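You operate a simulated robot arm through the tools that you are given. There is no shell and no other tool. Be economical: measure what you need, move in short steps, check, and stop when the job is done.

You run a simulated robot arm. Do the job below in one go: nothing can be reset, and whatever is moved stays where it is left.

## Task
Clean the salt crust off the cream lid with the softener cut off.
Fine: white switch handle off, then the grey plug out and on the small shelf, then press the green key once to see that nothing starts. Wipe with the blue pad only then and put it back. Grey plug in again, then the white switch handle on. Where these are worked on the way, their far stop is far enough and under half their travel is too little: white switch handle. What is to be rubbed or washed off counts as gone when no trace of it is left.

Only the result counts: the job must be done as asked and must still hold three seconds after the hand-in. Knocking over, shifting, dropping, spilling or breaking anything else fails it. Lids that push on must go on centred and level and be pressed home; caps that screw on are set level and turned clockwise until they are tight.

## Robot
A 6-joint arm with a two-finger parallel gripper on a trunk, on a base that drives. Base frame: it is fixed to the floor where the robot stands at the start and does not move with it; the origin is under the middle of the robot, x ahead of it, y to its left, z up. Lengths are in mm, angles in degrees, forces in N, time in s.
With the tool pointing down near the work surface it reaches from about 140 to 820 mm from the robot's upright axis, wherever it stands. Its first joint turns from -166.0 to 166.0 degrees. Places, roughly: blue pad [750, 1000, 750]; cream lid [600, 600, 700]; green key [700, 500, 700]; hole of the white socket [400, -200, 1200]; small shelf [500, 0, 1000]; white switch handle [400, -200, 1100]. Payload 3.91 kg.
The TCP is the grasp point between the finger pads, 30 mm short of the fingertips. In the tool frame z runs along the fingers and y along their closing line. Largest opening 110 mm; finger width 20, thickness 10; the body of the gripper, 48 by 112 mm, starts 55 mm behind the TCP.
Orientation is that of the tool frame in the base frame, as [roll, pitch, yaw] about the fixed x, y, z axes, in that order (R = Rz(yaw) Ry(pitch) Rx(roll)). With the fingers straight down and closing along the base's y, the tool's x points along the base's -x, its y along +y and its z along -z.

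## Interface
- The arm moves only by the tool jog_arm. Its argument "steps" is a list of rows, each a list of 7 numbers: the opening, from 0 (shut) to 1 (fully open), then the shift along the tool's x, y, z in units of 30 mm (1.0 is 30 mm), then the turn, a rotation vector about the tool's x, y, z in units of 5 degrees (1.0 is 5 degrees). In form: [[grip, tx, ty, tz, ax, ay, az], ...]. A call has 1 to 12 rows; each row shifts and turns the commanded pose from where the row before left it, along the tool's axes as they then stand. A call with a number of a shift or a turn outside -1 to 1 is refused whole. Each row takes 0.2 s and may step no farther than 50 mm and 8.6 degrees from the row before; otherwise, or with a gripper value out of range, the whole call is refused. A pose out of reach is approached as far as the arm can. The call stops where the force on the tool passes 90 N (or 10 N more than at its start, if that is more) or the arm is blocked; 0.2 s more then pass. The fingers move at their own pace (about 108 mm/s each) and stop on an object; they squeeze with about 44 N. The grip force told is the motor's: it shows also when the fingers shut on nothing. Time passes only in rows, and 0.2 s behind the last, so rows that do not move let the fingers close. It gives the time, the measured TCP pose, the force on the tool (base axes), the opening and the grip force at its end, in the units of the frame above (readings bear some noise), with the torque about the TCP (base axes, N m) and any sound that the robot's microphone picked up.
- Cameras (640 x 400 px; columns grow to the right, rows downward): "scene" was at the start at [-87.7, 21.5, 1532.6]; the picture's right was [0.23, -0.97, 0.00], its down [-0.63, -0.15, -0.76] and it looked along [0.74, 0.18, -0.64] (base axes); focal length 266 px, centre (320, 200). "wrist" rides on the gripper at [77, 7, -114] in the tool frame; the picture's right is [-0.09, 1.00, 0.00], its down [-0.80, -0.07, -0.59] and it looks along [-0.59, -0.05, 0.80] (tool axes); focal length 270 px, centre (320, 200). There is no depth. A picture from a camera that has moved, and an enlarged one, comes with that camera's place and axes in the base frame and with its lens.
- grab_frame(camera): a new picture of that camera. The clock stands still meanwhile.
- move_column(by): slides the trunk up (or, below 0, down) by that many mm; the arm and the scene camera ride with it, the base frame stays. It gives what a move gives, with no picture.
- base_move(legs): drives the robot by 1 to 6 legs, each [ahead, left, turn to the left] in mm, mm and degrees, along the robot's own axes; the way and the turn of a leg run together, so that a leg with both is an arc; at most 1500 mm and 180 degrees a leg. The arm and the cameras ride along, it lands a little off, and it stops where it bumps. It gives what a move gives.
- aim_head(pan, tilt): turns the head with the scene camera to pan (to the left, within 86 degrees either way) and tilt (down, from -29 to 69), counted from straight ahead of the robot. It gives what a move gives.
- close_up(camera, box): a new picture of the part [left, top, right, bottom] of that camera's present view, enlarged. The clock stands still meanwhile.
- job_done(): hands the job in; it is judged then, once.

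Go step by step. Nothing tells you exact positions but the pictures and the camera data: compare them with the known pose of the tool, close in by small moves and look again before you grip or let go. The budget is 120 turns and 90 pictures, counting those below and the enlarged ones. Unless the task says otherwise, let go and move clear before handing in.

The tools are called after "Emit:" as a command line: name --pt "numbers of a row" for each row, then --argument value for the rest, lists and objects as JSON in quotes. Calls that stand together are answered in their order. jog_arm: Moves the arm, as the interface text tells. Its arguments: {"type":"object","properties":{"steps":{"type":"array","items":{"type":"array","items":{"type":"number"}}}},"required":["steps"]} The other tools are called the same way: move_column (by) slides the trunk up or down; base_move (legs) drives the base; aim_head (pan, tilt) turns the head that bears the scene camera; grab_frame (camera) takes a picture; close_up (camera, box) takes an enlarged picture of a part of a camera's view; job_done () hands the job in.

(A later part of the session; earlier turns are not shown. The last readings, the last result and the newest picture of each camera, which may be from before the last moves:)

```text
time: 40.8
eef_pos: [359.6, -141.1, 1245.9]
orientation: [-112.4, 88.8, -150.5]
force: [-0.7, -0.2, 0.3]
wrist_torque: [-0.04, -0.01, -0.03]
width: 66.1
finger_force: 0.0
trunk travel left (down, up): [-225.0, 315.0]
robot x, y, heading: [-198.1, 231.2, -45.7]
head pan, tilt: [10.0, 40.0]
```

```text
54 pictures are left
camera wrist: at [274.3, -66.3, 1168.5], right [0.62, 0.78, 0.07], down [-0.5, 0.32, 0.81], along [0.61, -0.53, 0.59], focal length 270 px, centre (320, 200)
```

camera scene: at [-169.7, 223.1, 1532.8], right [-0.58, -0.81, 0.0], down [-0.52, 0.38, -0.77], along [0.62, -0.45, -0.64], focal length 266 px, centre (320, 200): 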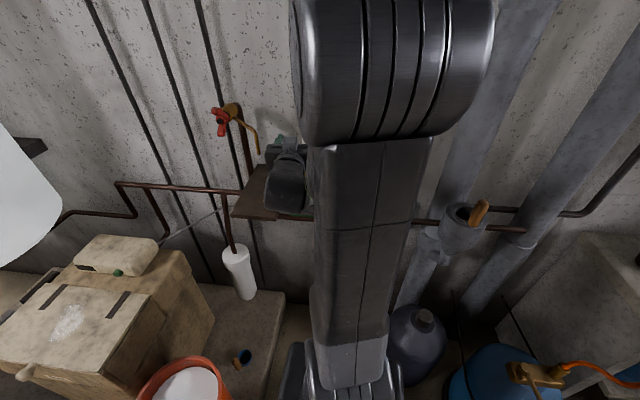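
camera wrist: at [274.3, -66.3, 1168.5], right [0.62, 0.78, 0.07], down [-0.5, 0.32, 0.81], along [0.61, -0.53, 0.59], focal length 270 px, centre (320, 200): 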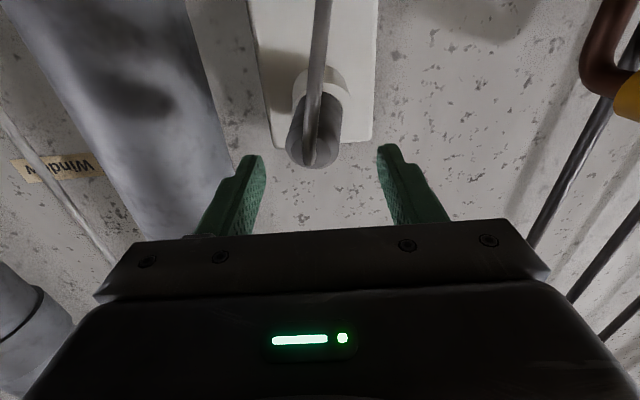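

All moves reached now. The plug is nearly centred; I zoom for precise alignment.

Emit:
close_up --camera "wrist" --box '[230, 60, 410, 195]'

```text
2.96 times, centred on (320, 128) of wrist
camera zoom: at [274.3, -66.3, 1168.5], right [0.62, 0.78, 0.07], down [-0.5, 0.32, 0.81], along [0.61, -0.53, 0.59], focal length 801 px, centre (320, 415)
```

zoom: 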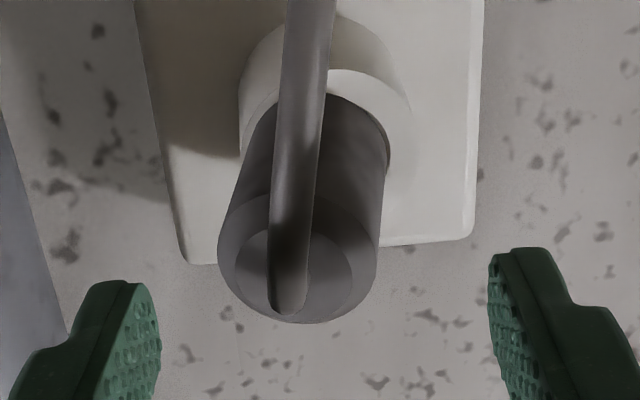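

Plug end confirmed at (398,-176,1245), diameter about 40. I advance onto it.

Emit:
jog_arm --pt "0.6 0 -0.13 0.8 0 0 0" --pt "0.6 0 0 0.8 0 0 0" --pt "0.6 0 0 0.75 0 0 0"

Emit:
grab_frame --camera "wrist"

```text
time: 41.6
eef_pos: [411.8, -188.3, 1244.3]
orientation: [-112.9, 89.0, -151.2]
force: [-0.5, 0.8, 0.1]
wrist_torque: [0.01, 0.01, 0.01]
width: 65.5
finger_force: 0.1
trunk travel left (down, up): [-225.0, 315.0]
robot x, y, heading: [-196.8, 228.9, -45.5]
head pan, tilt: [10.0, 40.0]
```

```text
52 pictures are left
camera wrist: at [326.4, -112.0, 1167.6], right [0.62, 0.78, 0.07], down [-0.5, 0.32, 0.81], along [0.61, -0.53, 0.59], focal length 270 px, centre (320, 200)
```

wrist: 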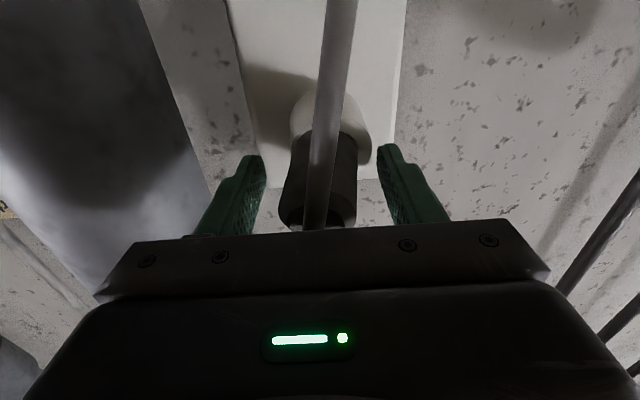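

The plug is between the fingers; I grip it.

Emit:
jog_arm --pt "0.3 0 0 0 0 0 0" --pt "0.2 0 0 0 0 0 0" --pt "0.2 0 0 0 0 0 0"

Emit:
grab_frame --camera "wrist"

```text
time: 42.4
eef_pos: [416.2, -182.1, 1245.5]
orientation: [-107.4, 88.9, -145.3]
force: [18.9, 16.1, 6.0]
wrist_torque: [0.94, -0.68, 0.89]
width: 33.9
finger_force: 43.9
trunk travel left (down, up): [-225.0, 315.0]
robot x, y, heading: [-196.3, 225.8, -45.6]
head pan, tilt: [10.0, 40.0]
```

```text
51 pictures are left
camera wrist: at [329.7, -107.0, 1167.9], right [0.61, 0.79, 0.07], down [-0.5, 0.32, 0.81], along [0.61, -0.53, 0.59], focal length 270 px, centre (320, 200)
```

wrist: 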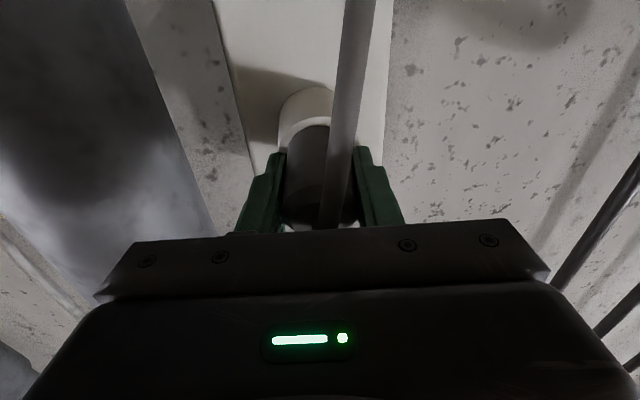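

Gripped, but there is a side load of 25 N; I shift to relieve it and learn the plug's true line.

Emit:
jog_arm --pt "0.2 0 0.2 0 0 0 0" --pt "0.2 0 0 0 0 0 0"

```text
time: 43.0
eef_pos: [415.8, -181.6, 1246.4]
orientation: [-107.7, 88.9, -146.0]
force: [8.4, 9.8, 5.2]
wrist_torque: [0.39, -0.76, 0.07]
width: 34.3
finger_force: 43.2
trunk travel left (down, up): [-225.0, 315.0]
robot x, y, heading: [-197.0, 228.2, -46.0]
head pan, tilt: [10.0, 40.0]
```

Emit:
jog_arm --pt "0.2 0 0.17 0 0 0 0" --pt "0.2 0 0 -0.3 0 0 0" --pt "0.2 0 0 -0.3 0 0 0" --pt "0.2 0 0 -0.3 0 0 0"

Emit:
grab_frame --camera "wrist"

```text
time: 44.0
eef_pos: [399.1, -159.9, 1244.4]
orientation: [-116.2, 88.9, -154.3]
force: [-2.9, 4.0, 2.3]
wrist_torque: [-0.06, -0.08, 0.01]
width: 33.7
finger_force: 44.1
trunk travel left (down, up): [-225.0, 315.0]
robot x, y, heading: [-197.9, 226.4, -45.8]
head pan, tilt: [10.0, 40.0]
```

```text
50 pictures are left
camera wrist: at [312.5, -84.0, 1167.3], right [0.62, 0.78, 0.07], down [-0.5, 0.32, 0.81], along [0.61, -0.53, 0.59], focal length 270 px, centre (320, 200)
```

wrist: 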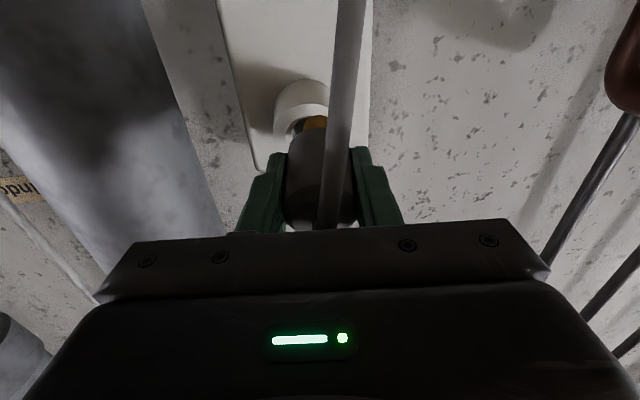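

The plug is coming out (brass pin visible). I pull it clear and look at the shelf with the head.

Emit:
jog_arm --pt "0.2 0 0 -0.6 0 0 0" --pt "0.2 0 0 -0.6 0 0 0" --pt "0.2 0 0 -0.6 0 0 0" --pt "0.2 0 0 -0.6 0 0 0"

Emit:
aim_head --pan 12 --tilt 25

Emit:
grab_frame --camera "wrist"

Emit:
grab_frame --camera "scene"

```text
time: 45.0
eef_pos: [341.7, -116.5, 1245.2]
orientation: [-114.8, 89.0, -153.0]
force: [0.5, -0.3, -1.3]
wrist_torque: [0.0, 0.02, 0.02]
width: 33.7
finger_force: 43.9
trunk travel left (down, up): [-225.0, 315.0]
robot x, y, heading: [-196.6, 228.2, -45.6]
head pan, tilt: [10.0, 40.0]
```

```text
time: 45.8
eef_pos: [340.5, -116.6, 1246.3]
orientation: [-113.0, 89.0, -151.3]
force: [0.2, -0.6, -1.4]
wrist_torque: [0.02, 0.03, 0.01]
width: 33.7
finger_force: 43.6
trunk travel left (down, up): [-225.0, 315.0]
robot x, y, heading: [-195.6, 226.0, -46.1]
head pan, tilt: [12.0, 25.0]
```

```text
49 pictures are left
camera wrist: at [255.7, -41.1, 1168.9], right [0.62, 0.78, 0.07], down [-0.5, 0.32, 0.81], along [0.61, -0.53, 0.59], focal length 270 px, centre (320, 200)
```

wrist: 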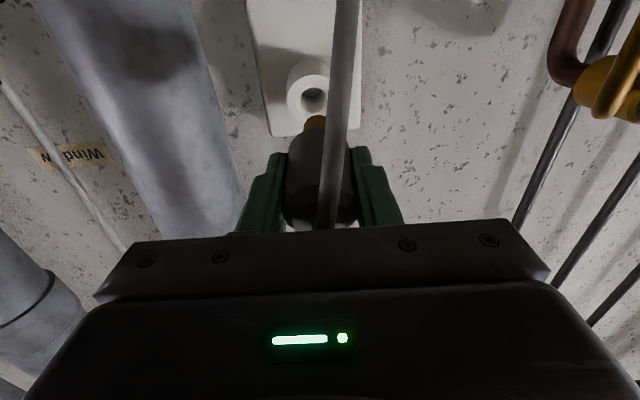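

```text
48 pictures are left
camera scene: at [-239.5, 300.7, 1306.0], right [-0.55, -0.83, 0.0], down [-0.35, 0.23, -0.91], along [0.75, -0.5, -0.42], focal length 266 px, centre (320, 200)
```

scene: 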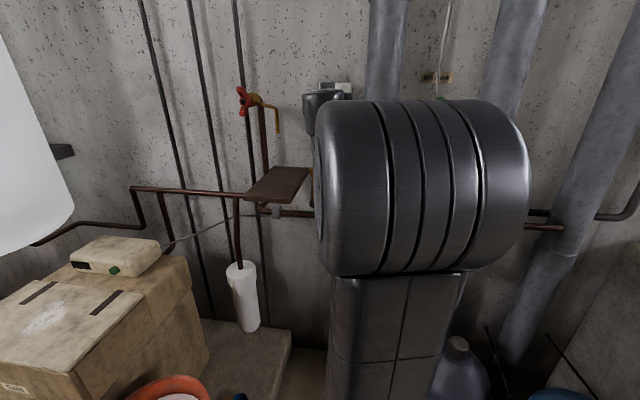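

The plug is free. I enlarge the shelf to locate its corners.

Emit:
close_up --camera "scene" --box '[220, 70, 380, 230]'

```text
2.50 times, centred on (300, 150) of scene
camera zoom: at [-239.5, 300.7, 1306.0], right [-0.55, -0.83, 0.0], down [-0.35, 0.23, -0.91], along [0.75, -0.5, -0.42], focal length 664 px, centre (370, 325)
```

zoom: 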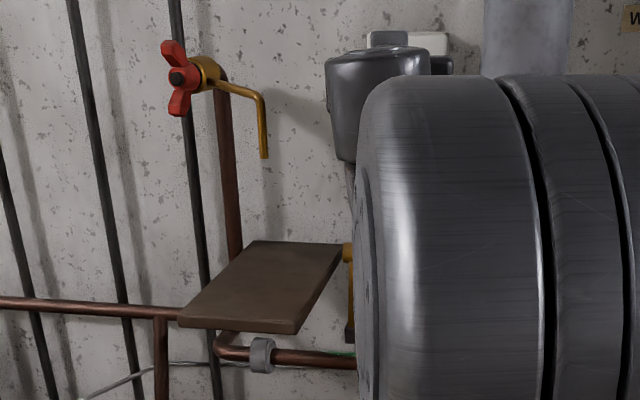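

Shelf top is at z≈1000, front edge from (358,2) to (441,104). I carry the plug left over the front part of the shelf, then lower with the trunk.

Emit:
jog_arm --pt "0.2 0 0.9 -0.3 0 0 0" --pt "0.2 0 0.95 -0.35 0 0 0" --pt "0.2 0 0.95 0 0 0 0" --pt "0.2 0 0.95 0 0 0 0" --pt "0.2 0 0.95 0 0 0 0" --pt "0.2 0 0.9 0 0 0 0"

Emit:
move_column --by -180

Emit:
grab_frame --camera "wrist"

Emit:
grab_frame --camera "scene"

```text
time: 47.2
eef_pos: [431.4, 26.2, 1243.4]
orientation: [-113.7, 89.0, -151.9]
force: [-0.7, 0.1, -2.0]
wrist_torque: [0.0, 0.05, 0.02]
width: 33.6
finger_force: 44.8
trunk travel left (down, up): [-225.0, 315.0]
robot x, y, heading: [-198.7, 227.5, -45.4]
head pan, tilt: [12.0, 25.0]
```

```text
time: 49.2
eef_pos: [431.0, 27.3, 1064.5]
orientation: [-112.6, 89.0, -150.9]
force: [-0.1, 0.8, -0.2]
wrist_torque: [0.0, 0.06, 0.02]
width: 33.8
finger_force: 43.9
trunk travel left (down, up): [-45.0, 495.0]
robot x, y, heading: [-194.8, 225.9, -45.5]
head pan, tilt: [12.0, 25.0]
```

```text
46 pictures are left
camera wrist: at [345.4, 102.0, 986.5], right [0.62, 0.78, 0.07], down [-0.5, 0.32, 0.81], along [0.61, -0.53, 0.59], focal length 270 px, centre (320, 200)
```

wrist: 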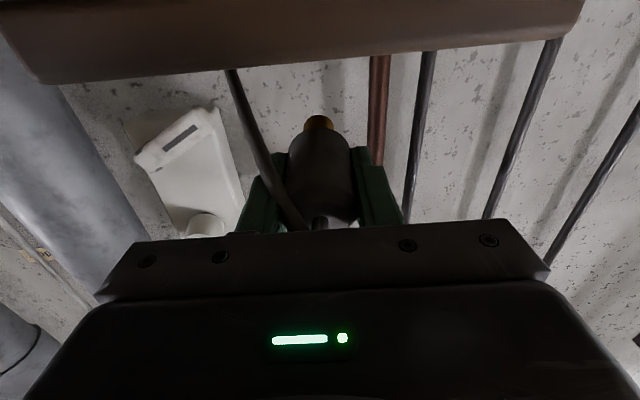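

```text
45 pictures are left
camera scene: at [-239.4, 300.7, 1126.1], right [-0.55, -0.83, 0.0], down [-0.35, 0.23, -0.91], along [0.75, -0.5, -0.42], focal length 266 px, centre (320, 200)
```

scene: 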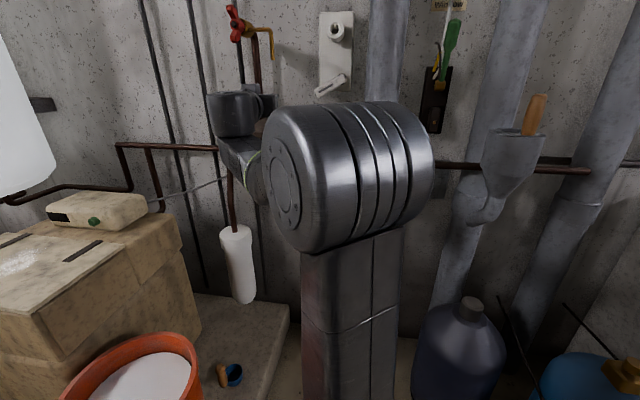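

The wrist view confirms shelf top z≈998 and the plug centred over its front. I lower 40 with the trunk, then feel down in small steps.

Emit:
move_column --by -40

Emit:
jog_arm --pt "0.2 0.15 0 0 0 0 0" --pt "0.2 0.1 0 0 0 0 0"

Emit:
grab_frame --camera "wrist"

```text
time: 50.0
eef_pos: [431.9, 26.6, 1025.1]
orientation: [-112.7, 89.0, -151.1]
force: [-0.3, -0.4, -0.6]
wrist_torque: [0.0, 0.05, -0.02]
width: 33.8
finger_force: 43.9
trunk travel left (down, up): [-5.0, 535.0]
robot x, y, heading: [-194.9, 228.0, -45.7]
head pan, tilt: [12.0, 25.0]
```

```text
time: 50.6
eef_pos: [428.1, 26.1, 1022.0]
orientation: [-83.6, 89.1, -121.7]
force: [9.4, -0.9, 31.2]
wrist_torque: [-0.5, -0.82, 0.1]
width: 34.2
finger_force: 44.2
trunk travel left (down, up): [-5.0, 535.0]
robot x, y, heading: [-196.1, 223.4, -45.6]
head pan, tilt: [12.0, 25.0]
```

```text
44 pictures are left
camera wrist: at [343.0, 102.3, 943.7], right [0.62, 0.78, 0.07], down [-0.5, 0.32, 0.8], along [0.6, -0.53, 0.59], focal length 270 px, centre (320, 200)
```

wrist: 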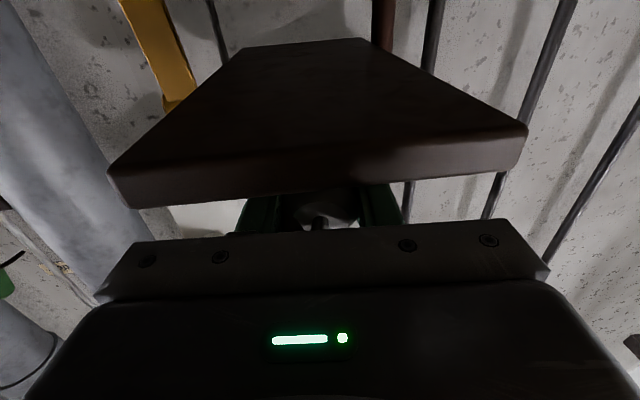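

The plug's front touches the shelf (31 N). I ease up a touch, open a little, and look.

Emit:
jog_arm --pt "0.2 -0.08 0 0 0 0 0" --pt "0.36 0 0 0 0 0 0" --pt "0.42 0 0 0 0 0 0" --pt "0.5 0 0 0 0 0 0"

Emit:
jog_arm --pt "0.6 0 0 -0.7 0 0 0" --pt "0.6 0 0 -0.7 0 0 0" --pt "0.6 0 0 -0.7 0 0 0" --pt "0.6 0 0 -0.7 0 0 0" --pt "0.6 -0.9 0 0 0 0 0" --pt "0.6 -0.9 0 0 0 0 0" --pt "0.6 -0.9 0 0 0 0 0"

Emit:
grab_frame --camera "wrist"

```text
time: 51.6
eef_pos: [431.2, 25.0, 1017.8]
orientation: [-114.6, 89.0, -152.8]
force: [-1.3, -0.5, 0.1]
wrist_torque: [0.01, -0.01, -0.05]
width: 55.1
finger_force: 0.1
trunk travel left (down, up): [-5.0, 535.0]
robot x, y, heading: [-194.7, 225.3, -45.5]
head pan, tilt: [12.0, 25.0]
```

```text
time: 53.2
eef_pos: [367.5, 80.4, 1101.1]
orientation: [-113.5, 89.0, -151.7]
force: [0.4, 0.4, 1.3]
wrist_torque: [0.02, 0.02, 0.0]
width: 66.0
finger_force: 0.1
trunk travel left (down, up): [-5.0, 535.0]
robot x, y, heading: [-198.5, 229.3, -45.6]
head pan, tilt: [12.0, 25.0]
```

```text
43 pictures are left
camera wrist: at [281.0, 155.3, 1023.2], right [0.62, 0.78, 0.07], down [-0.5, 0.32, 0.81], along [0.61, -0.53, 0.59], focal length 270 px, centre (320, 200)
```

wrist: 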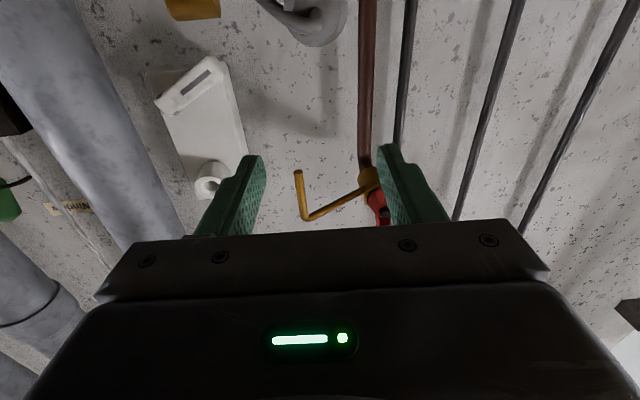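

The plug lies on the shelf. I back off, turn the tool down, raise the trunk and check the shelf and softener from the head.

Emit:
jog_arm --pt "0.6 -0.5 0 -1 0 1 0" --pt "0.6 -0.5 0 -1 0 1 0" --pt "0.6 -0.5 0 -0.5 0 1 0" --pt "0.6 0 0 0 0 1 0" --pt "0.6 0 0 0 0 1 0" --pt "0.6 0 0 0 0 1 0" --pt "0.6 0 0 0 0 1 0" --pt "0.6 0 0 0 0 1 0" --pt "0.6 0 0 0 0 1 0" --pt "0.6 0 0 0 0 1 0" --pt "0.6 0 0 0 0 1 0" --pt "0.6 0 0 0 0 1 0"

Emit:
jog_arm --pt "0.6 0 0 0 0 1 0" --pt "0.6 0 0 0 0 1 0" --pt "0.6 0 0 0 0 1 0" --pt "0.6 0 0 0 0 1 0" --pt "0.6 0 0 0 0 1 0" --pt "0.6 0 0 0 0 0.8 0"

Emit:
move_column --by 300

Emit:
aim_head --pan 25 --tilt 35

Emit:
grab_frame --camera "scene"

```text
time: 55.8
eef_pos: [318.7, 115.8, 1134.0]
orientation: [-179.0, 40.7, 142.6]
force: [0.6, 0.1, -0.3]
wrist_torque: [0.02, -0.01, 0.0]
width: 66.1
finger_force: 0.1
out of reach, approached as far as the arm can: row 10, 11, 12
trunk travel left (down, up): [-5.0, 535.0]
robot x, y, heading: [-196.3, 229.3, -45.8]
head pan, tilt: [12.0, 25.0]
```

```text
time: 57.2
eef_pos: [318.9, 116.0, 1134.4]
orientation: [-179.0, 40.7, 142.6]
force: [0.4, 0.3, -0.3]
wrist_torque: [0.03, 0.02, -0.04]
width: 66.1
finger_force: 0.0
out of reach, approached as far as the arm can: row 1, 2, 3, 4, 5, 6
trunk travel left (down, up): [-5.0, 535.0]
robot x, y, heading: [-195.4, 223.9, -45.6]
head pan, tilt: [12.0, 25.0]
```

```text
time: 60.2
eef_pos: [318.4, 117.0, 1434.1]
orientation: [-179.1, 40.7, 142.7]
force: [0.2, -0.5, 0.9]
wrist_torque: [-0.01, 0.04, 0.02]
width: 65.8
finger_force: 0.1
trunk travel left (down, up): [-305.0, 235.0]
robot x, y, heading: [-194.8, 230.0, -45.7]
head pan, tilt: [12.0, 25.0]
```

```text
time: 61.0
eef_pos: [319.4, 115.3, 1434.7]
orientation: [-179.2, 40.6, 142.7]
force: [0.2, 0.7, -0.8]
wrist_torque: [0.01, 0.04, 0.01]
width: 66.2
finger_force: 0.0
trunk travel left (down, up): [-305.0, 235.0]
robot x, y, heading: [-198.0, 231.0, -45.7]
head pan, tilt: [25.0, 35.0]
```

```text
42 pictures are left
camera scene: at [-233.8, 320.7, 1370.3], right [-0.35, -0.94, 0.0], down [-0.54, 0.2, -0.82], along [0.77, -0.29, -0.57], focal length 266 px, centre (320, 200)
```

scene: 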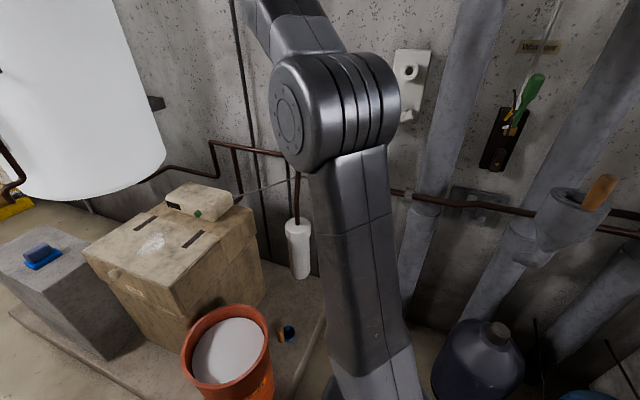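

The elbow hides the shelf. I lower the arm while finishing the turn to tool-down.

Emit:
jog_arm --pt "0.6 0.65 0 0.76 0 0 0" --pt "0.6 0.65 0 0.76 0 0 0" --pt "0.6 0.65 0 0.76 0 0 0" --pt "0.6 0.65 0 0.76 0 0 0" --pt "0.6 0.5 0 0.5 0 1 0" --pt "0.6 0 0 0.3 0 1 0" --pt "0.6 0 0 0.3 0 1 0" --pt "0.6 0 0 0.3 0 1 0" --pt "0.6 0 0 0.3 0 1 0" --pt "0.6 0 0 0.3 0 1 0" --pt "0.6 0 0 0 0 1 0" --pt "0.6 0 0 0 0 1 0"

Emit:
aim_head --pan 22 --tilt 30

Emit:
grab_frame --camera "scene"

Emit:
grab_frame --camera "wrist"

```text
time: 63.6
eef_pos: [318.7, 104.6, 1210.1]
orientation: [-179.4, 0.9, 142.1]
force: [0.1, -0.4, 0.1]
wrist_torque: [0.01, -0.01, -0.01]
width: 65.9
finger_force: 0.1
out of reach, approached as far as the arm can: row 11, 12
trunk travel left (down, up): [-305.0, 235.0]
robot x, y, heading: [-197.9, 227.5, -45.4]
head pan, tilt: [25.0, 35.0]
```

```text
time: 64.2
eef_pos: [318.9, 103.0, 1212.0]
orientation: [-179.5, 1.2, 142.0]
force: [0.4, -0.8, 0.6]
wrist_torque: [-0.01, 0.03, -0.01]
width: 66.1
finger_force: 0.1
trunk travel left (down, up): [-305.0, 235.0]
robot x, y, heading: [-196.2, 232.6, -45.5]
head pan, tilt: [22.0, 30.0]
```

```text
41 pictures are left
camera scene: at [-233.3, 315.6, 1378.1], right [-0.4, -0.92, 0.0], down [-0.46, 0.2, -0.87], along [0.79, -0.35, -0.5], focal length 266 px, centre (320, 200)
```

scene: 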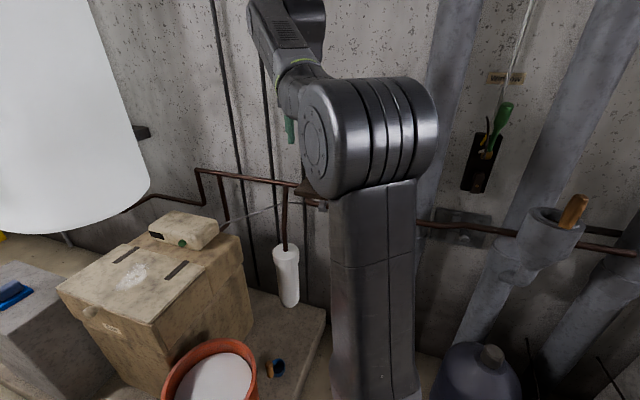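

```text
40 pictures are left
camera wrist: at [261.9, 158.8, 1322.8], right [0.68, 0.73, -0.01], down [0.58, -0.54, 0.61], along [0.44, -0.42, -0.79], focal length 270 px, centre (320, 200)
```

wrist: 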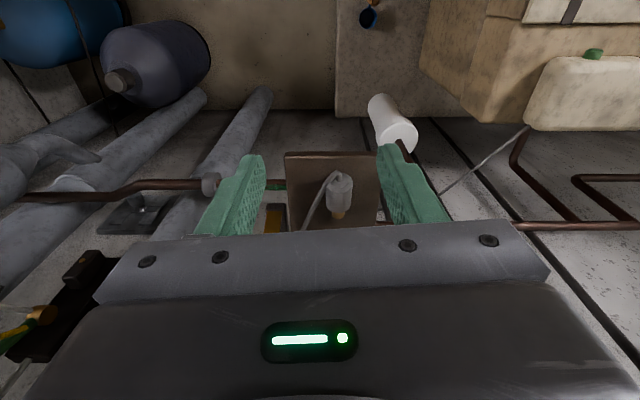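

The plug rests safely on the shelf. Now I look left at the softener area to plan the drive.

Emit:
aim_head --pan 75 --tilt 30

Emit:
grab_frame --camera "scene"

```text
time: 65.5
eef_pos: [317.8, 104.4, 1211.9]
orientation: [-179.6, 1.2, 142.2]
force: [0.1, 0.7, -0.8]
wrist_torque: [0.04, 0.0, -0.04]
width: 66.2
finger_force: 0.1
trunk travel left (down, up): [-305.0, 235.0]
robot x, y, heading: [-195.4, 228.2, -45.4]
head pan, tilt: [75.0, 30.0]
```

```text
39 pictures are left
camera scene: at [-237.3, 396.1, 1378.1], right [0.49, -0.87, 0.0], down [-0.44, -0.24, -0.87], along [0.76, 0.42, -0.5], focal length 266 px, centre (320, 200)
```

scene: 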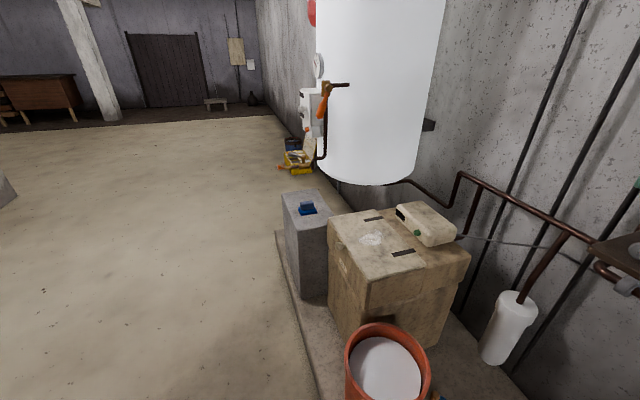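

Softener lid is near (615,630), pad near (620,930), key near (719,475); the plinth edge runs along the wall direction. I back away and drive left along it, keeping clear.

Emit:
base_move --legs '[[-321, 0, 0], [0, 900, 0]]'

Emit:
aim_head --pan -5 --tilt 55

Emit:
grab_frame --camera "scene"

```text
time: 72.0
eef_pos: [746.9, 982.6, 1210.9]
orientation: [-179.5, 1.0, 142.3]
force: [0.6, 0.1, 0.0]
wrist_torque: [0.04, -0.05, 0.03]
width: 65.9
finger_force: 0.0
trunk travel left (down, up): [-305.0, 235.0]
robot x, y, heading: [231.9, 1103.8, -45.4]
head pan, tilt: [75.0, 30.0]
```

```text
time: 73.6
eef_pos: [746.4, 982.8, 1210.5]
orientation: [-179.6, 1.0, 142.2]
force: [0.1, 0.4, -0.2]
wrist_torque: [0.02, 0.0, 0.01]
width: 65.9
finger_force: 0.1
trunk travel left (down, up): [-305.0, 235.0]
robot x, y, heading: [231.8, 1107.4, -45.4]
head pan, tilt: [-5.0, 55.0]
```

```text
38 pictures are left
camera scene: at [156.6, 1172.6, 1342.1], right [-0.77, -0.64, 0.0], down [-0.52, 0.63, -0.57], along [0.37, -0.44, -0.82], focal length 266 px, centre (320, 200)
```

scene: 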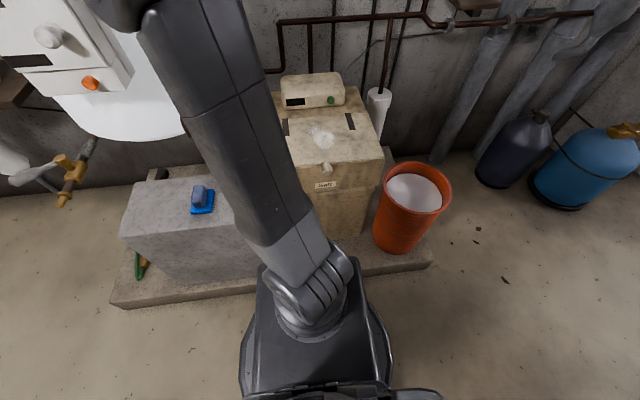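

Clear view now: pad ≈(784,1033,620), crust ≈(610,630,705), green key ≈(688,472,740). I shift the base right, lower the trunk and carry the closed hand toward the key.

Emit:
base_move --legs '[[0, -130, 0]]'

Emit:
move_column --by -200

Emit:
jog_arm --pt "0 -0.68 -0.94 0 0 0 0" --pt "0 -0.68 -0.94 0 0 0 0" --pt "0 -0.68 -0.94 0 0 0 0" --pt "0 -0.68 -0.94 0 0 0 0" --pt "0 -0.68 -0.94 0 0 0 0" --pt "0 -0.68 -0.94 0 0 0 0" --pt "0 -0.68 -0.94 0 0 0 0" --pt "0 -0.68 -0.94 0 0 0 0" --pt "0 -0.68 -0.94 0 0 0 0" --pt "0 -0.68 -0.94 0 0 0 0" --pt "0 0 -0.9 0 0 0 0"

Emit:
grab_frame --camera "scene"

```text
time: 74.9
eef_pos: [649.6, 887.5, 1211.5]
orientation: [-179.5, 1.1, 142.2]
force: [-0.4, -0.3, -0.4]
wrist_torque: [-0.01, 0.01, 0.0]
width: 65.9
finger_force: 0.2
trunk travel left (down, up): [-305.0, 235.0]
robot x, y, heading: [134.4, 1011.0, -45.6]
head pan, tilt: [-5.0, 55.0]
```

```text
time: 77.0
eef_pos: [650.2, 887.2, 1011.8]
orientation: [-179.5, 1.1, 142.2]
force: [-0.2, 0.2, -0.4]
wrist_torque: [0.03, 0.01, 0.02]
width: 66.1
finger_force: 0.0
trunk travel left (down, up): [-105.0, 435.0]
robot x, y, heading: [134.5, 1011.2, -45.8]
head pan, tilt: [-5.0, 55.0]
```

```text
time: 79.4
eef_pos: [595.8, 537.6, 955.4]
orientation: [-179.5, 1.2, 142.2]
force: [0.4, 0.8, 0.0]
wrist_torque: [-0.01, 0.02, 0.0]
width: 0.2
finger_force: 38.0
out of reach, approached as far as the arm can: row 3, 4, 5, 6, 7, 8, 9, 10
trunk travel left (down, up): [-105.0, 435.0]
robot x, y, heading: [133.6, 1010.6, -45.6]
head pan, tilt: [-5.0, 55.0]
```

```text
37 pictures are left
camera scene: at [61.5, 1078.7, 1142.1], right [-0.77, -0.64, 0.0], down [-0.52, 0.63, -0.57], along [0.36, -0.44, -0.82], focal length 266 px, centre (320, 200)
```

scene: 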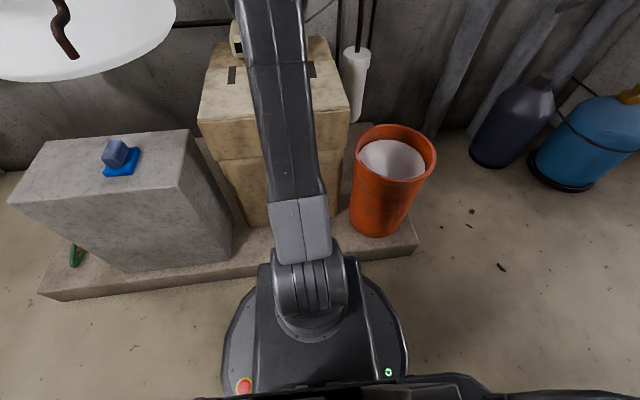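

Tool-down is at reach limit at this height. I lower the trunk and tilt the tool forward 45°, which gives reach for pressing.

Emit:
move_column --by -90

Emit:
jog_arm --pt "0 0 0 0 0 -1 0" --pt "0 0 0 0 0 -1 0" --pt "0 0 0 0 0 -1 0" --pt "0 0 0 0 0 -1 0" --pt "0 0 0 0 0 -1 0" --pt "0 0 0 0 0 -1 0" --pt "0 0 0 0 0 -1 0" --pt "0 0 0 0 0 -1 0" --pt "0 0 0 0 0 -1 0"

Emit:
grab_frame --camera "wrist"

```text
time: 80.7
eef_pos: [595.1, 537.7, 866.6]
orientation: [-179.5, 1.2, 142.2]
force: [-0.1, -0.6, 0.2]
wrist_torque: [0.01, 0.0, 0.01]
width: 0.3
finger_force: 38.4
trunk travel left (down, up): [-15.0, 525.0]
robot x, y, heading: [134.4, 1007.7, -45.4]
head pan, tilt: [-5.0, 55.0]
```

```text
time: 82.7
eef_pos: [593.4, 536.6, 865.0]
orientation: [-179.4, 46.4, 142.8]
force: [0.0, -0.1, -0.3]
wrist_torque: [0.03, 0.02, 0.02]
width: 0.1
finger_force: 37.5
trunk travel left (down, up): [-15.0, 525.0]
robot x, y, heading: [136.7, 1013.2, -45.2]
head pan, tilt: [-5.0, 55.0]
```

```text
36 pictures are left
camera wrist: at [492.2, 626.6, 888.4], right [0.66, 0.75, 0.05], down [0.06, -0.12, 0.99], along [0.75, -0.65, -0.13], focal length 270 px, centre (320, 200)
```

wrist: 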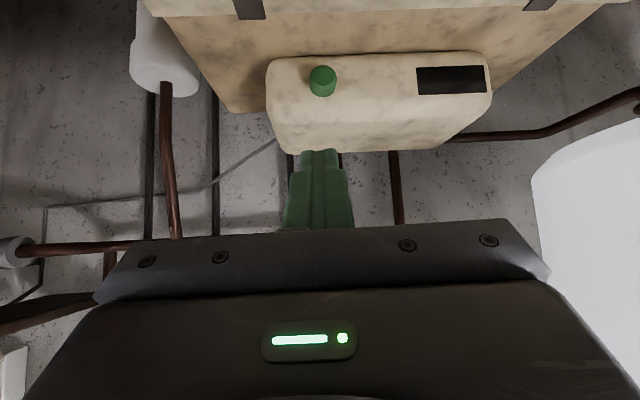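

The key is right ahead in the wrist view, almost laterally aligned. I move the fingertip to ~18 mm before it.

Emit:
jog_arm --pt "0 0.33 0.03 0.99 0 0 0" --pt "0 0.33 0.03 0.99 0 0 0" --pt "0 0.33 0.03 0.99 0 0 0" --pt "0 0.33 0.03 0.9 0 0 0"

Emit:
grab_frame --camera "wrist"

Emit:
close_up --camera "wrist" --box '[240, 120, 400, 240]'

```text
time: 83.7
eef_pos: [639.6, 506.3, 754.5]
orientation: [-179.3, 46.3, 142.7]
force: [0.1, 0.5, 0.0]
wrist_torque: [0.03, 0.01, 0.02]
width: 0.0
finger_force: 37.8
trunk travel left (down, up): [-15.0, 525.0]
robot x, y, heading: [134.4, 1008.5, -45.6]
head pan, tilt: [-5.0, 55.0]
```

```text
35 pictures are left
camera wrist: at [537.8, 594.9, 777.6], right [0.66, 0.75, 0.05], down [0.06, -0.13, 0.99], along [0.75, -0.65, -0.13], focal length 270 px, centre (320, 200)
```

wrist: 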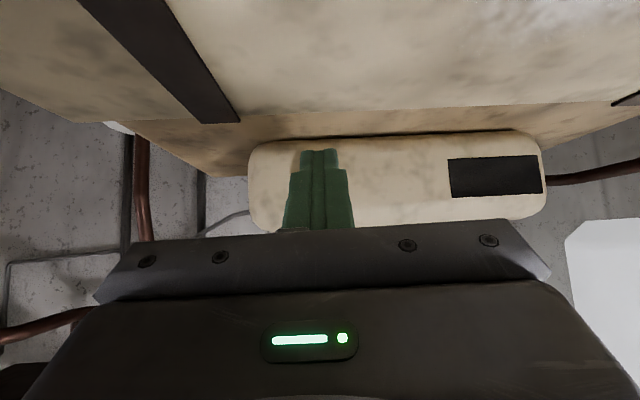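

```text
3.33 times, centred on (320, 180) of wrist
camera zoom: at [537.8, 594.9, 777.6], right [0.66, 0.75, 0.05], down [0.06, -0.13, 0.99], along [0.75, -0.65, -0.13], focal length 901 px, centre (320, 267)
```

zoom: 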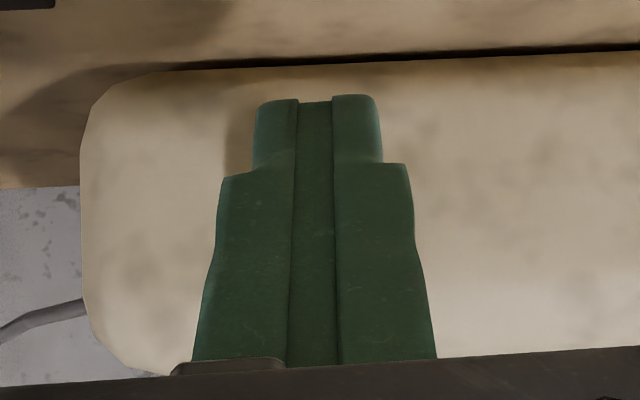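

The fingertip covers the key. I push straight forward in small steps.

Emit:
jog_arm --pt "0 -0.092 0 0.097 0 0 0" --pt "0 -0.092 0 0.097 0 0 0" --pt "0 -0.092 0 0.097 0 0 0"

Emit:
grab_frame --camera "scene"

```text
time: 84.5
eef_pos: [650.2, 497.7, 757.6]
orientation: [-179.3, 46.2, 142.7]
force: [0.0, -0.1, 0.5]
wrist_torque: [0.0, 0.01, 0.01]
width: 0.1
finger_force: 37.3
trunk travel left (down, up): [-15.0, 525.0]
robot x, y, heading: [134.0, 1009.1, -45.3]
head pan, tilt: [-5.0, 55.0]
```

```text
33 pictures are left
camera scene: at [61.2, 1078.6, 1052.1], right [-0.77, -0.64, 0.0], down [-0.52, 0.63, -0.57], along [0.36, -0.44, -0.82], focal length 266 px, centre (320, 200)
```

scene: 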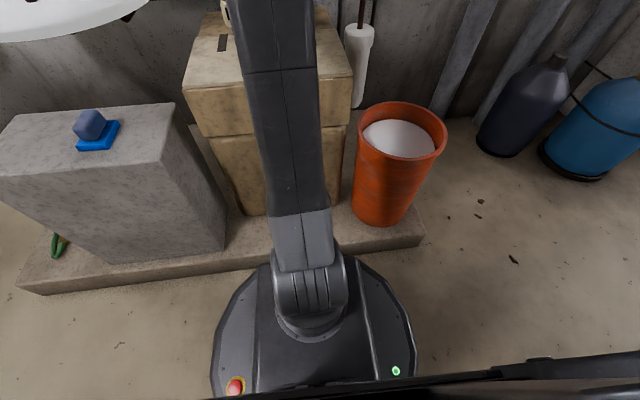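

Emit:
jog_arm --pt "0 -0.085 0 0.097 0 0 0" --pt "0 -0.085 0 0.097 0 0 0"

Emit:
jog_arm --pt "0 -0.07 0 0.075 0 0 0"

Emit:
jog_arm --pt "0 -0.07 0 0.075 0 0 0"

Emit:
close_up --camera "wrist" --box '[240, 110, 400, 230]'

```text
time: 85.1
eef_pos: [656.0, 492.8, 757.7]
orientation: [-179.3, 46.2, 142.7]
force: [-0.4, 0.3, 0.2]
wrist_torque: [-0.01, 0.02, -0.01]
width: 0.1
finger_force: 37.9
trunk travel left (down, up): [-15.0, 525.0]
robot x, y, heading: [135.1, 1011.5, -45.7]
head pan, tilt: [-5.0, 55.0]
```

```text
time: 85.5
eef_pos: [657.8, 490.9, 757.1]
orientation: [-179.3, 46.2, 142.6]
force: [-1.1, 1.5, 0.4]
wrist_torque: [0.02, 0.03, -0.01]
width: 0.1
finger_force: 38.0
trunk travel left (down, up): [-15.0, 525.0]
robot x, y, heading: [134.1, 1009.4, -45.3]
head pan, tilt: [-5.0, 55.0]
heard: click
```

```text
time: 85.9
eef_pos: [658.7, 490.1, 757.5]
orientation: [-179.3, 46.1, 142.7]
force: [-8.9, 8.4, -2.3]
wrist_torque: [0.14, 0.16, 0.01]
width: 0.1
finger_force: 37.7
trunk travel left (down, up): [-15.0, 525.0]
robot x, y, heading: [136.3, 1010.8, -45.6]
head pan, tilt: [-5.0, 55.0]
```

```text
3.33 times, centred on (320, 170) of wrist
camera zoom: at [557.6, 579.4, 779.7], right [0.66, 0.75, 0.05], down [0.06, -0.13, 0.99], along [0.75, -0.65, -0.13], focal length 901 px, centre (320, 300)
```

zoom: 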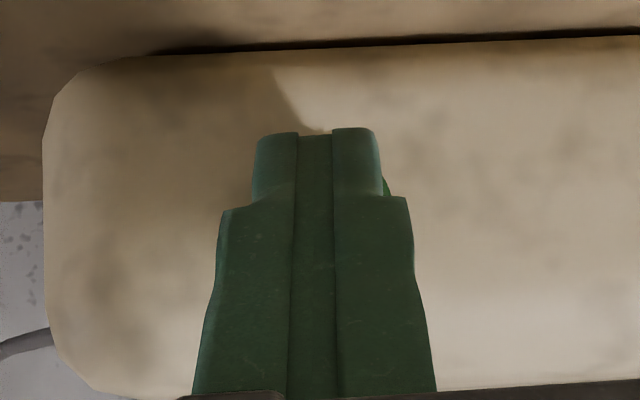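

Click heard and nothing started: the key is pressed once. I back off, rise and turn the tool down again.

Emit:
jog_arm --pt "0 0.69 0 -0.72 0 0 0" --pt "0 0.69 0 -0.72 0 0 0" --pt "0 -0.72 0 -0.69 0 0 0" --pt "0.5 -0.72 0 -0.69 0 0 0" --pt "0.5 -0.72 0 -0.69 0 0 0" --pt "0.5 -0.72 0 -0.69 0 0 0" --pt "0.5 0.6 0 -0.6 0 1 0" --pt "0.5 0.6 0 -0.6 0 1 0" --pt "0.5 0 0 0 0 1 0" --pt "0.5 0 0 0 0 1 0" --pt "0.5 0 0 0 0 1 0" --pt "0.5 0 0 0 0 1 0"

Emit:
jog_arm --pt "0.5 0 0.9 0 0 1 0" --pt "0.5 0 0.9 0 0 1 0" --pt "0.5 0 0.9 0 0 1 0" --pt "0.5 0 0.9 0 0 0.2 0" --pt "0.5 0 0.9 0 0 0 0" --pt "0.5 0 0.9 0 0 0 0" --pt "0.5 0 0.9 0 0 0 0" --pt "0.5 0 0.9 0 0 0 0"

Emit:
close_up --camera "scene" --box '[0, 60, 240, 210]'

```text
time: 88.5
eef_pos: [574.0, 558.2, 877.1]
orientation: [-179.5, 16.3, 142.4]
force: [-0.2, 0.0, 0.3]
wrist_torque: [-0.01, 0.01, 0.03]
width: 55.1
finger_force: 0.1
trunk travel left (down, up): [-15.0, 525.0]
robot x, y, heading: [133.5, 1012.9, -45.4]
head pan, tilt: [-5.0, 55.0]
```

```text
time: 90.3
eef_pos: [704.3, 730.1, 873.5]
orientation: [-179.6, 0.5, 142.2]
force: [-0.7, 0.8, -0.5]
wrist_torque: [0.03, -0.03, 0.03]
width: 54.8
finger_force: 0.0
out of reach, approached as far as the arm can: row 8
trunk travel left (down, up): [-15.0, 525.0]
robot x, y, heading: [131.8, 1012.6, -45.3]
head pan, tilt: [-5.0, 55.0]
```

```text
2.67 times, centred on (120, 135) of scene
camera zoom: at [61.1, 1078.5, 1052.1], right [-0.77, -0.64, 0.0], down [-0.52, 0.63, -0.57], along [0.36, -0.44, -0.82], focal length 709 px, centre (853, 373)
```

zoom: 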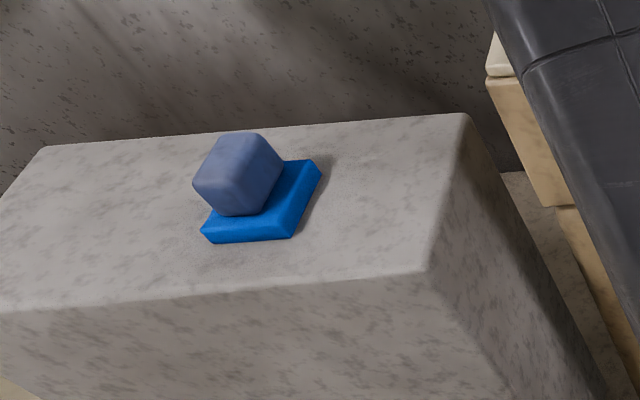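

I carry the hand over to the pad and look straight down with the wrist camera.

Emit:
jog_arm --pt "0.5 0.8 0.6 0.3 0 0 0" --pt "0.5 0.8 0.6 0.3 0 0 0" --pt "0.5 0.5 0.95 0.3 0 0 0" --pt "0.5 0.5 0.95 0.3 0 0 0" --pt "0.5 0.5 0.95 0.3 0 0 0" --pt "0.5 0.5 0.95 0 0 0 0" --pt "0.5 0.2 0.95 0 0 0 0" --pt "0.5 0.1 0.95 0 0 0 0" --pt "0.5 0.1 0.95 0 0 0 0" --pt "0.5 0.1 0.95 0 0 0 0"

Emit:
grab_frame --camera "wrist"

```text
time: 91.9
eef_pos: [709.6, 909.5, 827.7]
orientation: [-178.6, -0.2, 140.6]
force: [-34.8, -20.2, -2.6]
wrist_torque: [1.94, -3.39, -0.08]
width: 55.0
finger_force: 0.1
trunk travel left (down, up): [-15.0, 525.0]
robot x, y, heading: [132.4, 1012.6, -46.1]
head pan, tilt: [-5.0, 55.0]
stopped in row 7: the force on the tool passed its limit (the readings are from after the stop); the commanded pose is now the measured one
```

```text
30 pictures are left
camera wrist: at [656.7, 965.9, 941.4], right [0.7, 0.71, -0.02], down [0.58, -0.55, 0.59], along [0.41, -0.43, -0.8], focal length 270 px, centre (320, 200)
```

wrist: 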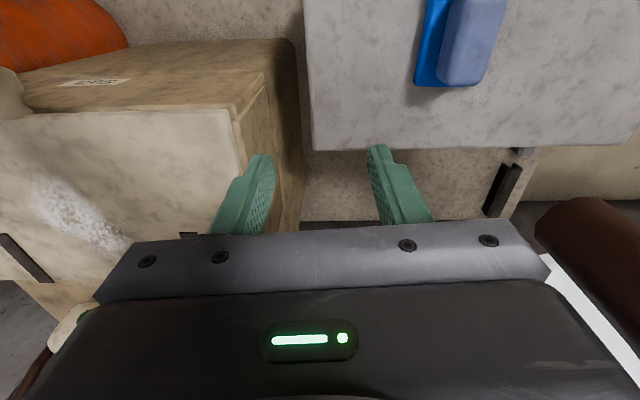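

The hand touched the tank's outlet pipe (near z≈925, right above the pad's far side). I back straight away the way I came, and will approach the pad low with a tilted tool instead.

Emit:
jog_arm --pt "0.5 0 -0.8 0 0 0 0" --pt "0.5 0.5 -0.8 0 0 0 0" --pt "0.5 0.9 0 0 0 0 0" --pt "0.5 0.9 0 0 0 0 0" --pt "0.5 0.9 0 0 0 0 0" --pt "0.5 0.9 0 0 0 0 0" --pt "0.5 0.9 0 0 0 0 0"

Emit:
aim_head --pan 35 --tilt 25

Emit:
grab_frame --camera "scene"

```text
time: 93.5
eef_pos: [567.9, 971.7, 825.3]
orientation: [-178.6, -0.3, 140.9]
force: [0.6, -0.4, -0.2]
wrist_torque: [0.04, 0.0, 0.01]
width: 54.9
finger_force: 0.1
trunk travel left (down, up): [-15.0, 525.0]
robot x, y, heading: [131.9, 1009.0, -46.1]
head pan, tilt: [-5.0, 55.0]
```

```text
time: 94.5
eef_pos: [567.5, 971.7, 826.7]
orientation: [-178.6, -0.3, 140.9]
force: [1.0, -0.3, 0.0]
wrist_torque: [-0.03, -0.02, 0.01]
width: 54.9
finger_force: 0.1
trunk travel left (down, up): [-15.0, 525.0]
robot x, y, heading: [133.2, 1014.3, -46.0]
head pan, tilt: [35.0, 25.0]
```

```text
29 pictures are left
camera scene: at [105.6, 1116.8, 1096.0], right [-0.19, -0.98, 0.0], down [-0.42, 0.08, -0.91], along [0.89, -0.17, -0.42], focal length 266 px, centre (320, 200)
```

scene: 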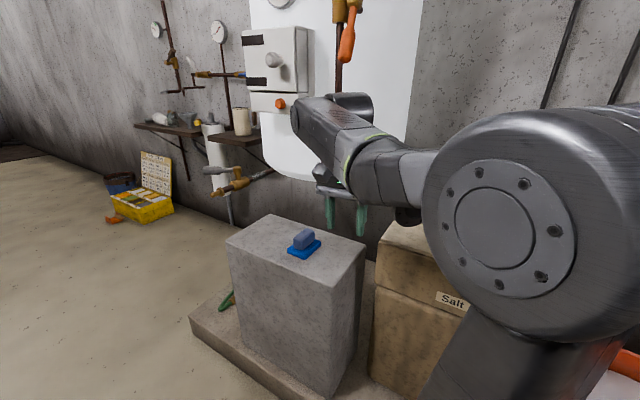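

The tank and pipe hang right behind the pad's block, so I tilt the tool 40° forward, move left on my side of the block, then come in low.

Emit:
jog_arm --pt "0.75 0 0 0 0 -1 0" --pt "0.75 0 0 0 0 -1 0" --pt "0.75 0 0 0 0 -1 0" --pt "0.75 0 0 0 0 -1 0" --pt "0.75 0 0.8 0 0 -1 0" --pt "0.75 0 0.8 0 0 -1 0" --pt "0.75 0 0.9 0 0 -1 0" --pt "0.75 0 0.9 0 0 -1 0" --pt "0.75 0 0.9 0 0 0 0" --pt "0.75 0 0.9 0 0 0 0" --pt "0.75 0 0.9 0 0 0 0"

Emit:
jog_arm --pt "0.75 0.1 0 0.9 0 0 0" --pt "0.75 0.1 0 0.9 0 0 0" --pt "0.75 0.1 0 0.9 0 0 0"

Emit:
grab_frame --camera "wrist"

```text
time: 96.9
eef_pos: [680.2, 1114.1, 820.8]
orientation: [-178.2, 39.9, 142.1]
force: [0.3, -1.3, -0.1]
wrist_torque: [0.01, 0.01, 0.04]
width: 82.3
finger_force: 0.1
trunk travel left (down, up): [-15.0, 525.0]
robot x, y, heading: [132.2, 1013.7, -45.9]
head pan, tilt: [35.0, 25.0]
```

```text
time: 97.7
eef_pos: [716.3, 1085.6, 753.6]
orientation: [-178.1, 39.9, 142.2]
force: [-0.3, -0.4, 0.2]
wrist_torque: [0.02, 0.01, 0.05]
width: 82.6
finger_force: 0.0
trunk travel left (down, up): [-15.0, 525.0]
robot x, y, heading: [133.2, 1012.0, -46.0]
head pan, tilt: [35.0, 25.0]
```

```text
28 pictures are left
camera wrist: at [619.3, 1174.7, 791.2], right [0.68, 0.73, 0.03], down [0.15, -0.18, 0.97], along [0.72, -0.66, -0.24], focal length 270 px, centre (320, 200)
```

wrist: 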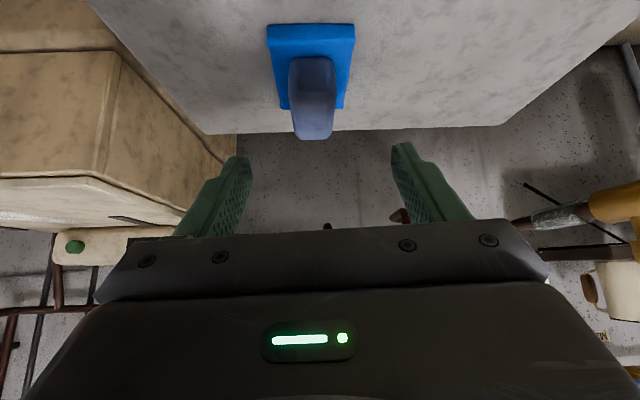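

The pad (plate ~64×93, upright handle ~38 wide) is straight ahead. I advance most of the way and recheck.

Emit:
jog_arm --pt "0.75 0.05 -0.14 0.95 0 0 0" --pt "0.75 0.05 -0.14 0.95 0 0 0" --pt "0.75 0.05 0 0.95 0 0 0"

Emit:
grab_frame --camera "wrist"

Emit:
close_up --camera "scene" --box '[220, 160, 420, 300]'

```text
time: 98.5
eef_pos: [749.9, 1046.1, 684.4]
orientation: [-178.1, 39.6, 142.1]
force: [0.4, -0.1, 0.2]
wrist_torque: [0.02, -0.04, 0.0]
width: 82.4
finger_force: 0.1
trunk travel left (down, up): [-15.0, 525.0]
robot x, y, heading: [134.8, 1010.1, -45.9]
head pan, tilt: [35.0, 25.0]
```

```text
27 pictures are left
camera wrist: at [653.9, 1135.6, 722.6], right [0.68, 0.73, 0.03], down [0.15, -0.18, 0.97], along [0.72, -0.66, -0.24], focal length 270 px, centre (320, 200)
```

wrist: 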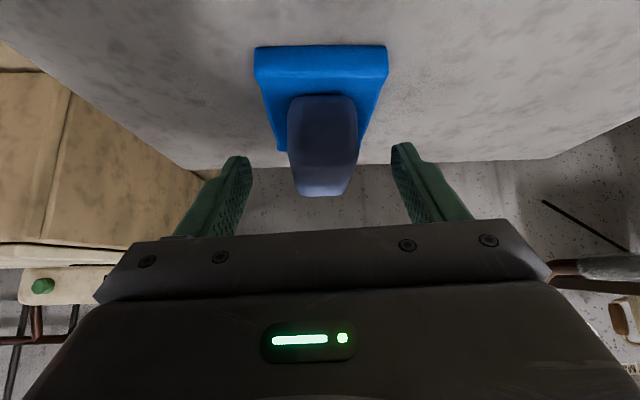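

```text
2.86 times, centred on (320, 230) of scene
camera zoom: at [105.4, 1116.9, 1096.1], right [-0.19, -0.98, 0.0], down [-0.41, 0.08, -0.91], along [0.89, -0.17, -0.42], focal length 759 px, centre (320, 114)
```

zoom: 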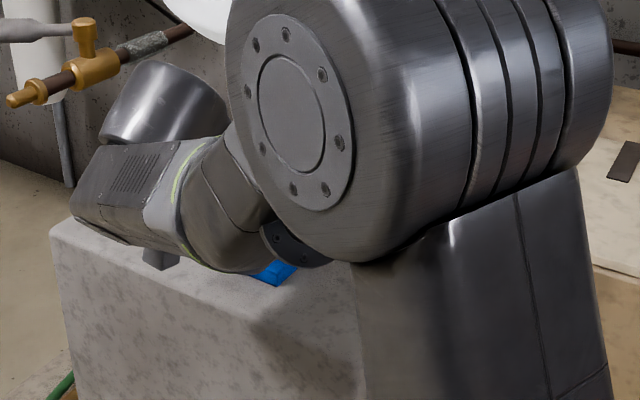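

Handle spans z 635–675; the plate top is at ~635. I advance 21 mm more and grip.

Emit:
jog_arm --pt "0.75 0 0 0.72 0 0 0" --pt "0.45 0 0 0 0 0 0" --pt "0.2 0 0 0 0 0 0" --pt "0.2 0 0 0 0 0 0"

Emit:
grab_frame --camera "wrist"

```text
time: 99.5
eef_pos: [760.1, 1037.3, 669.6]
orientation: [-178.1, 39.7, 142.2]
force: [0.2, -1.1, 0.7]
wrist_torque: [-0.06, -0.1, -0.03]
width: 35.4
finger_force: 43.8
trunk travel left (down, up): [-15.0, 525.0]
robot x, y, heading: [130.4, 1010.9, -46.0]
head pan, tilt: [35.0, 25.0]
```

```text
25 pictures are left
camera wrist: at [664.6, 1126.6, 706.5], right [0.68, 0.73, 0.03], down [0.15, -0.18, 0.97], along [0.72, -0.66, -0.24], focal length 270 px, centre (320, 200)
```

wrist: 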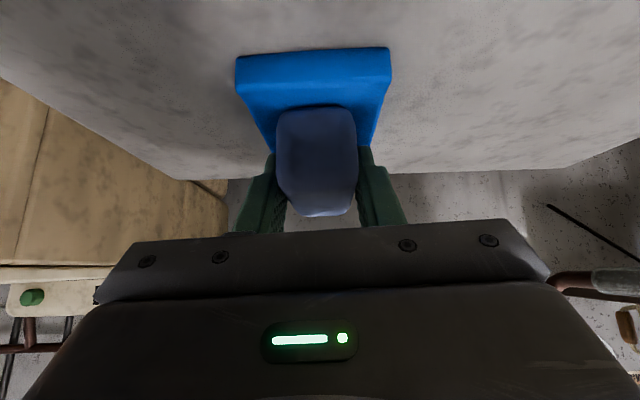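

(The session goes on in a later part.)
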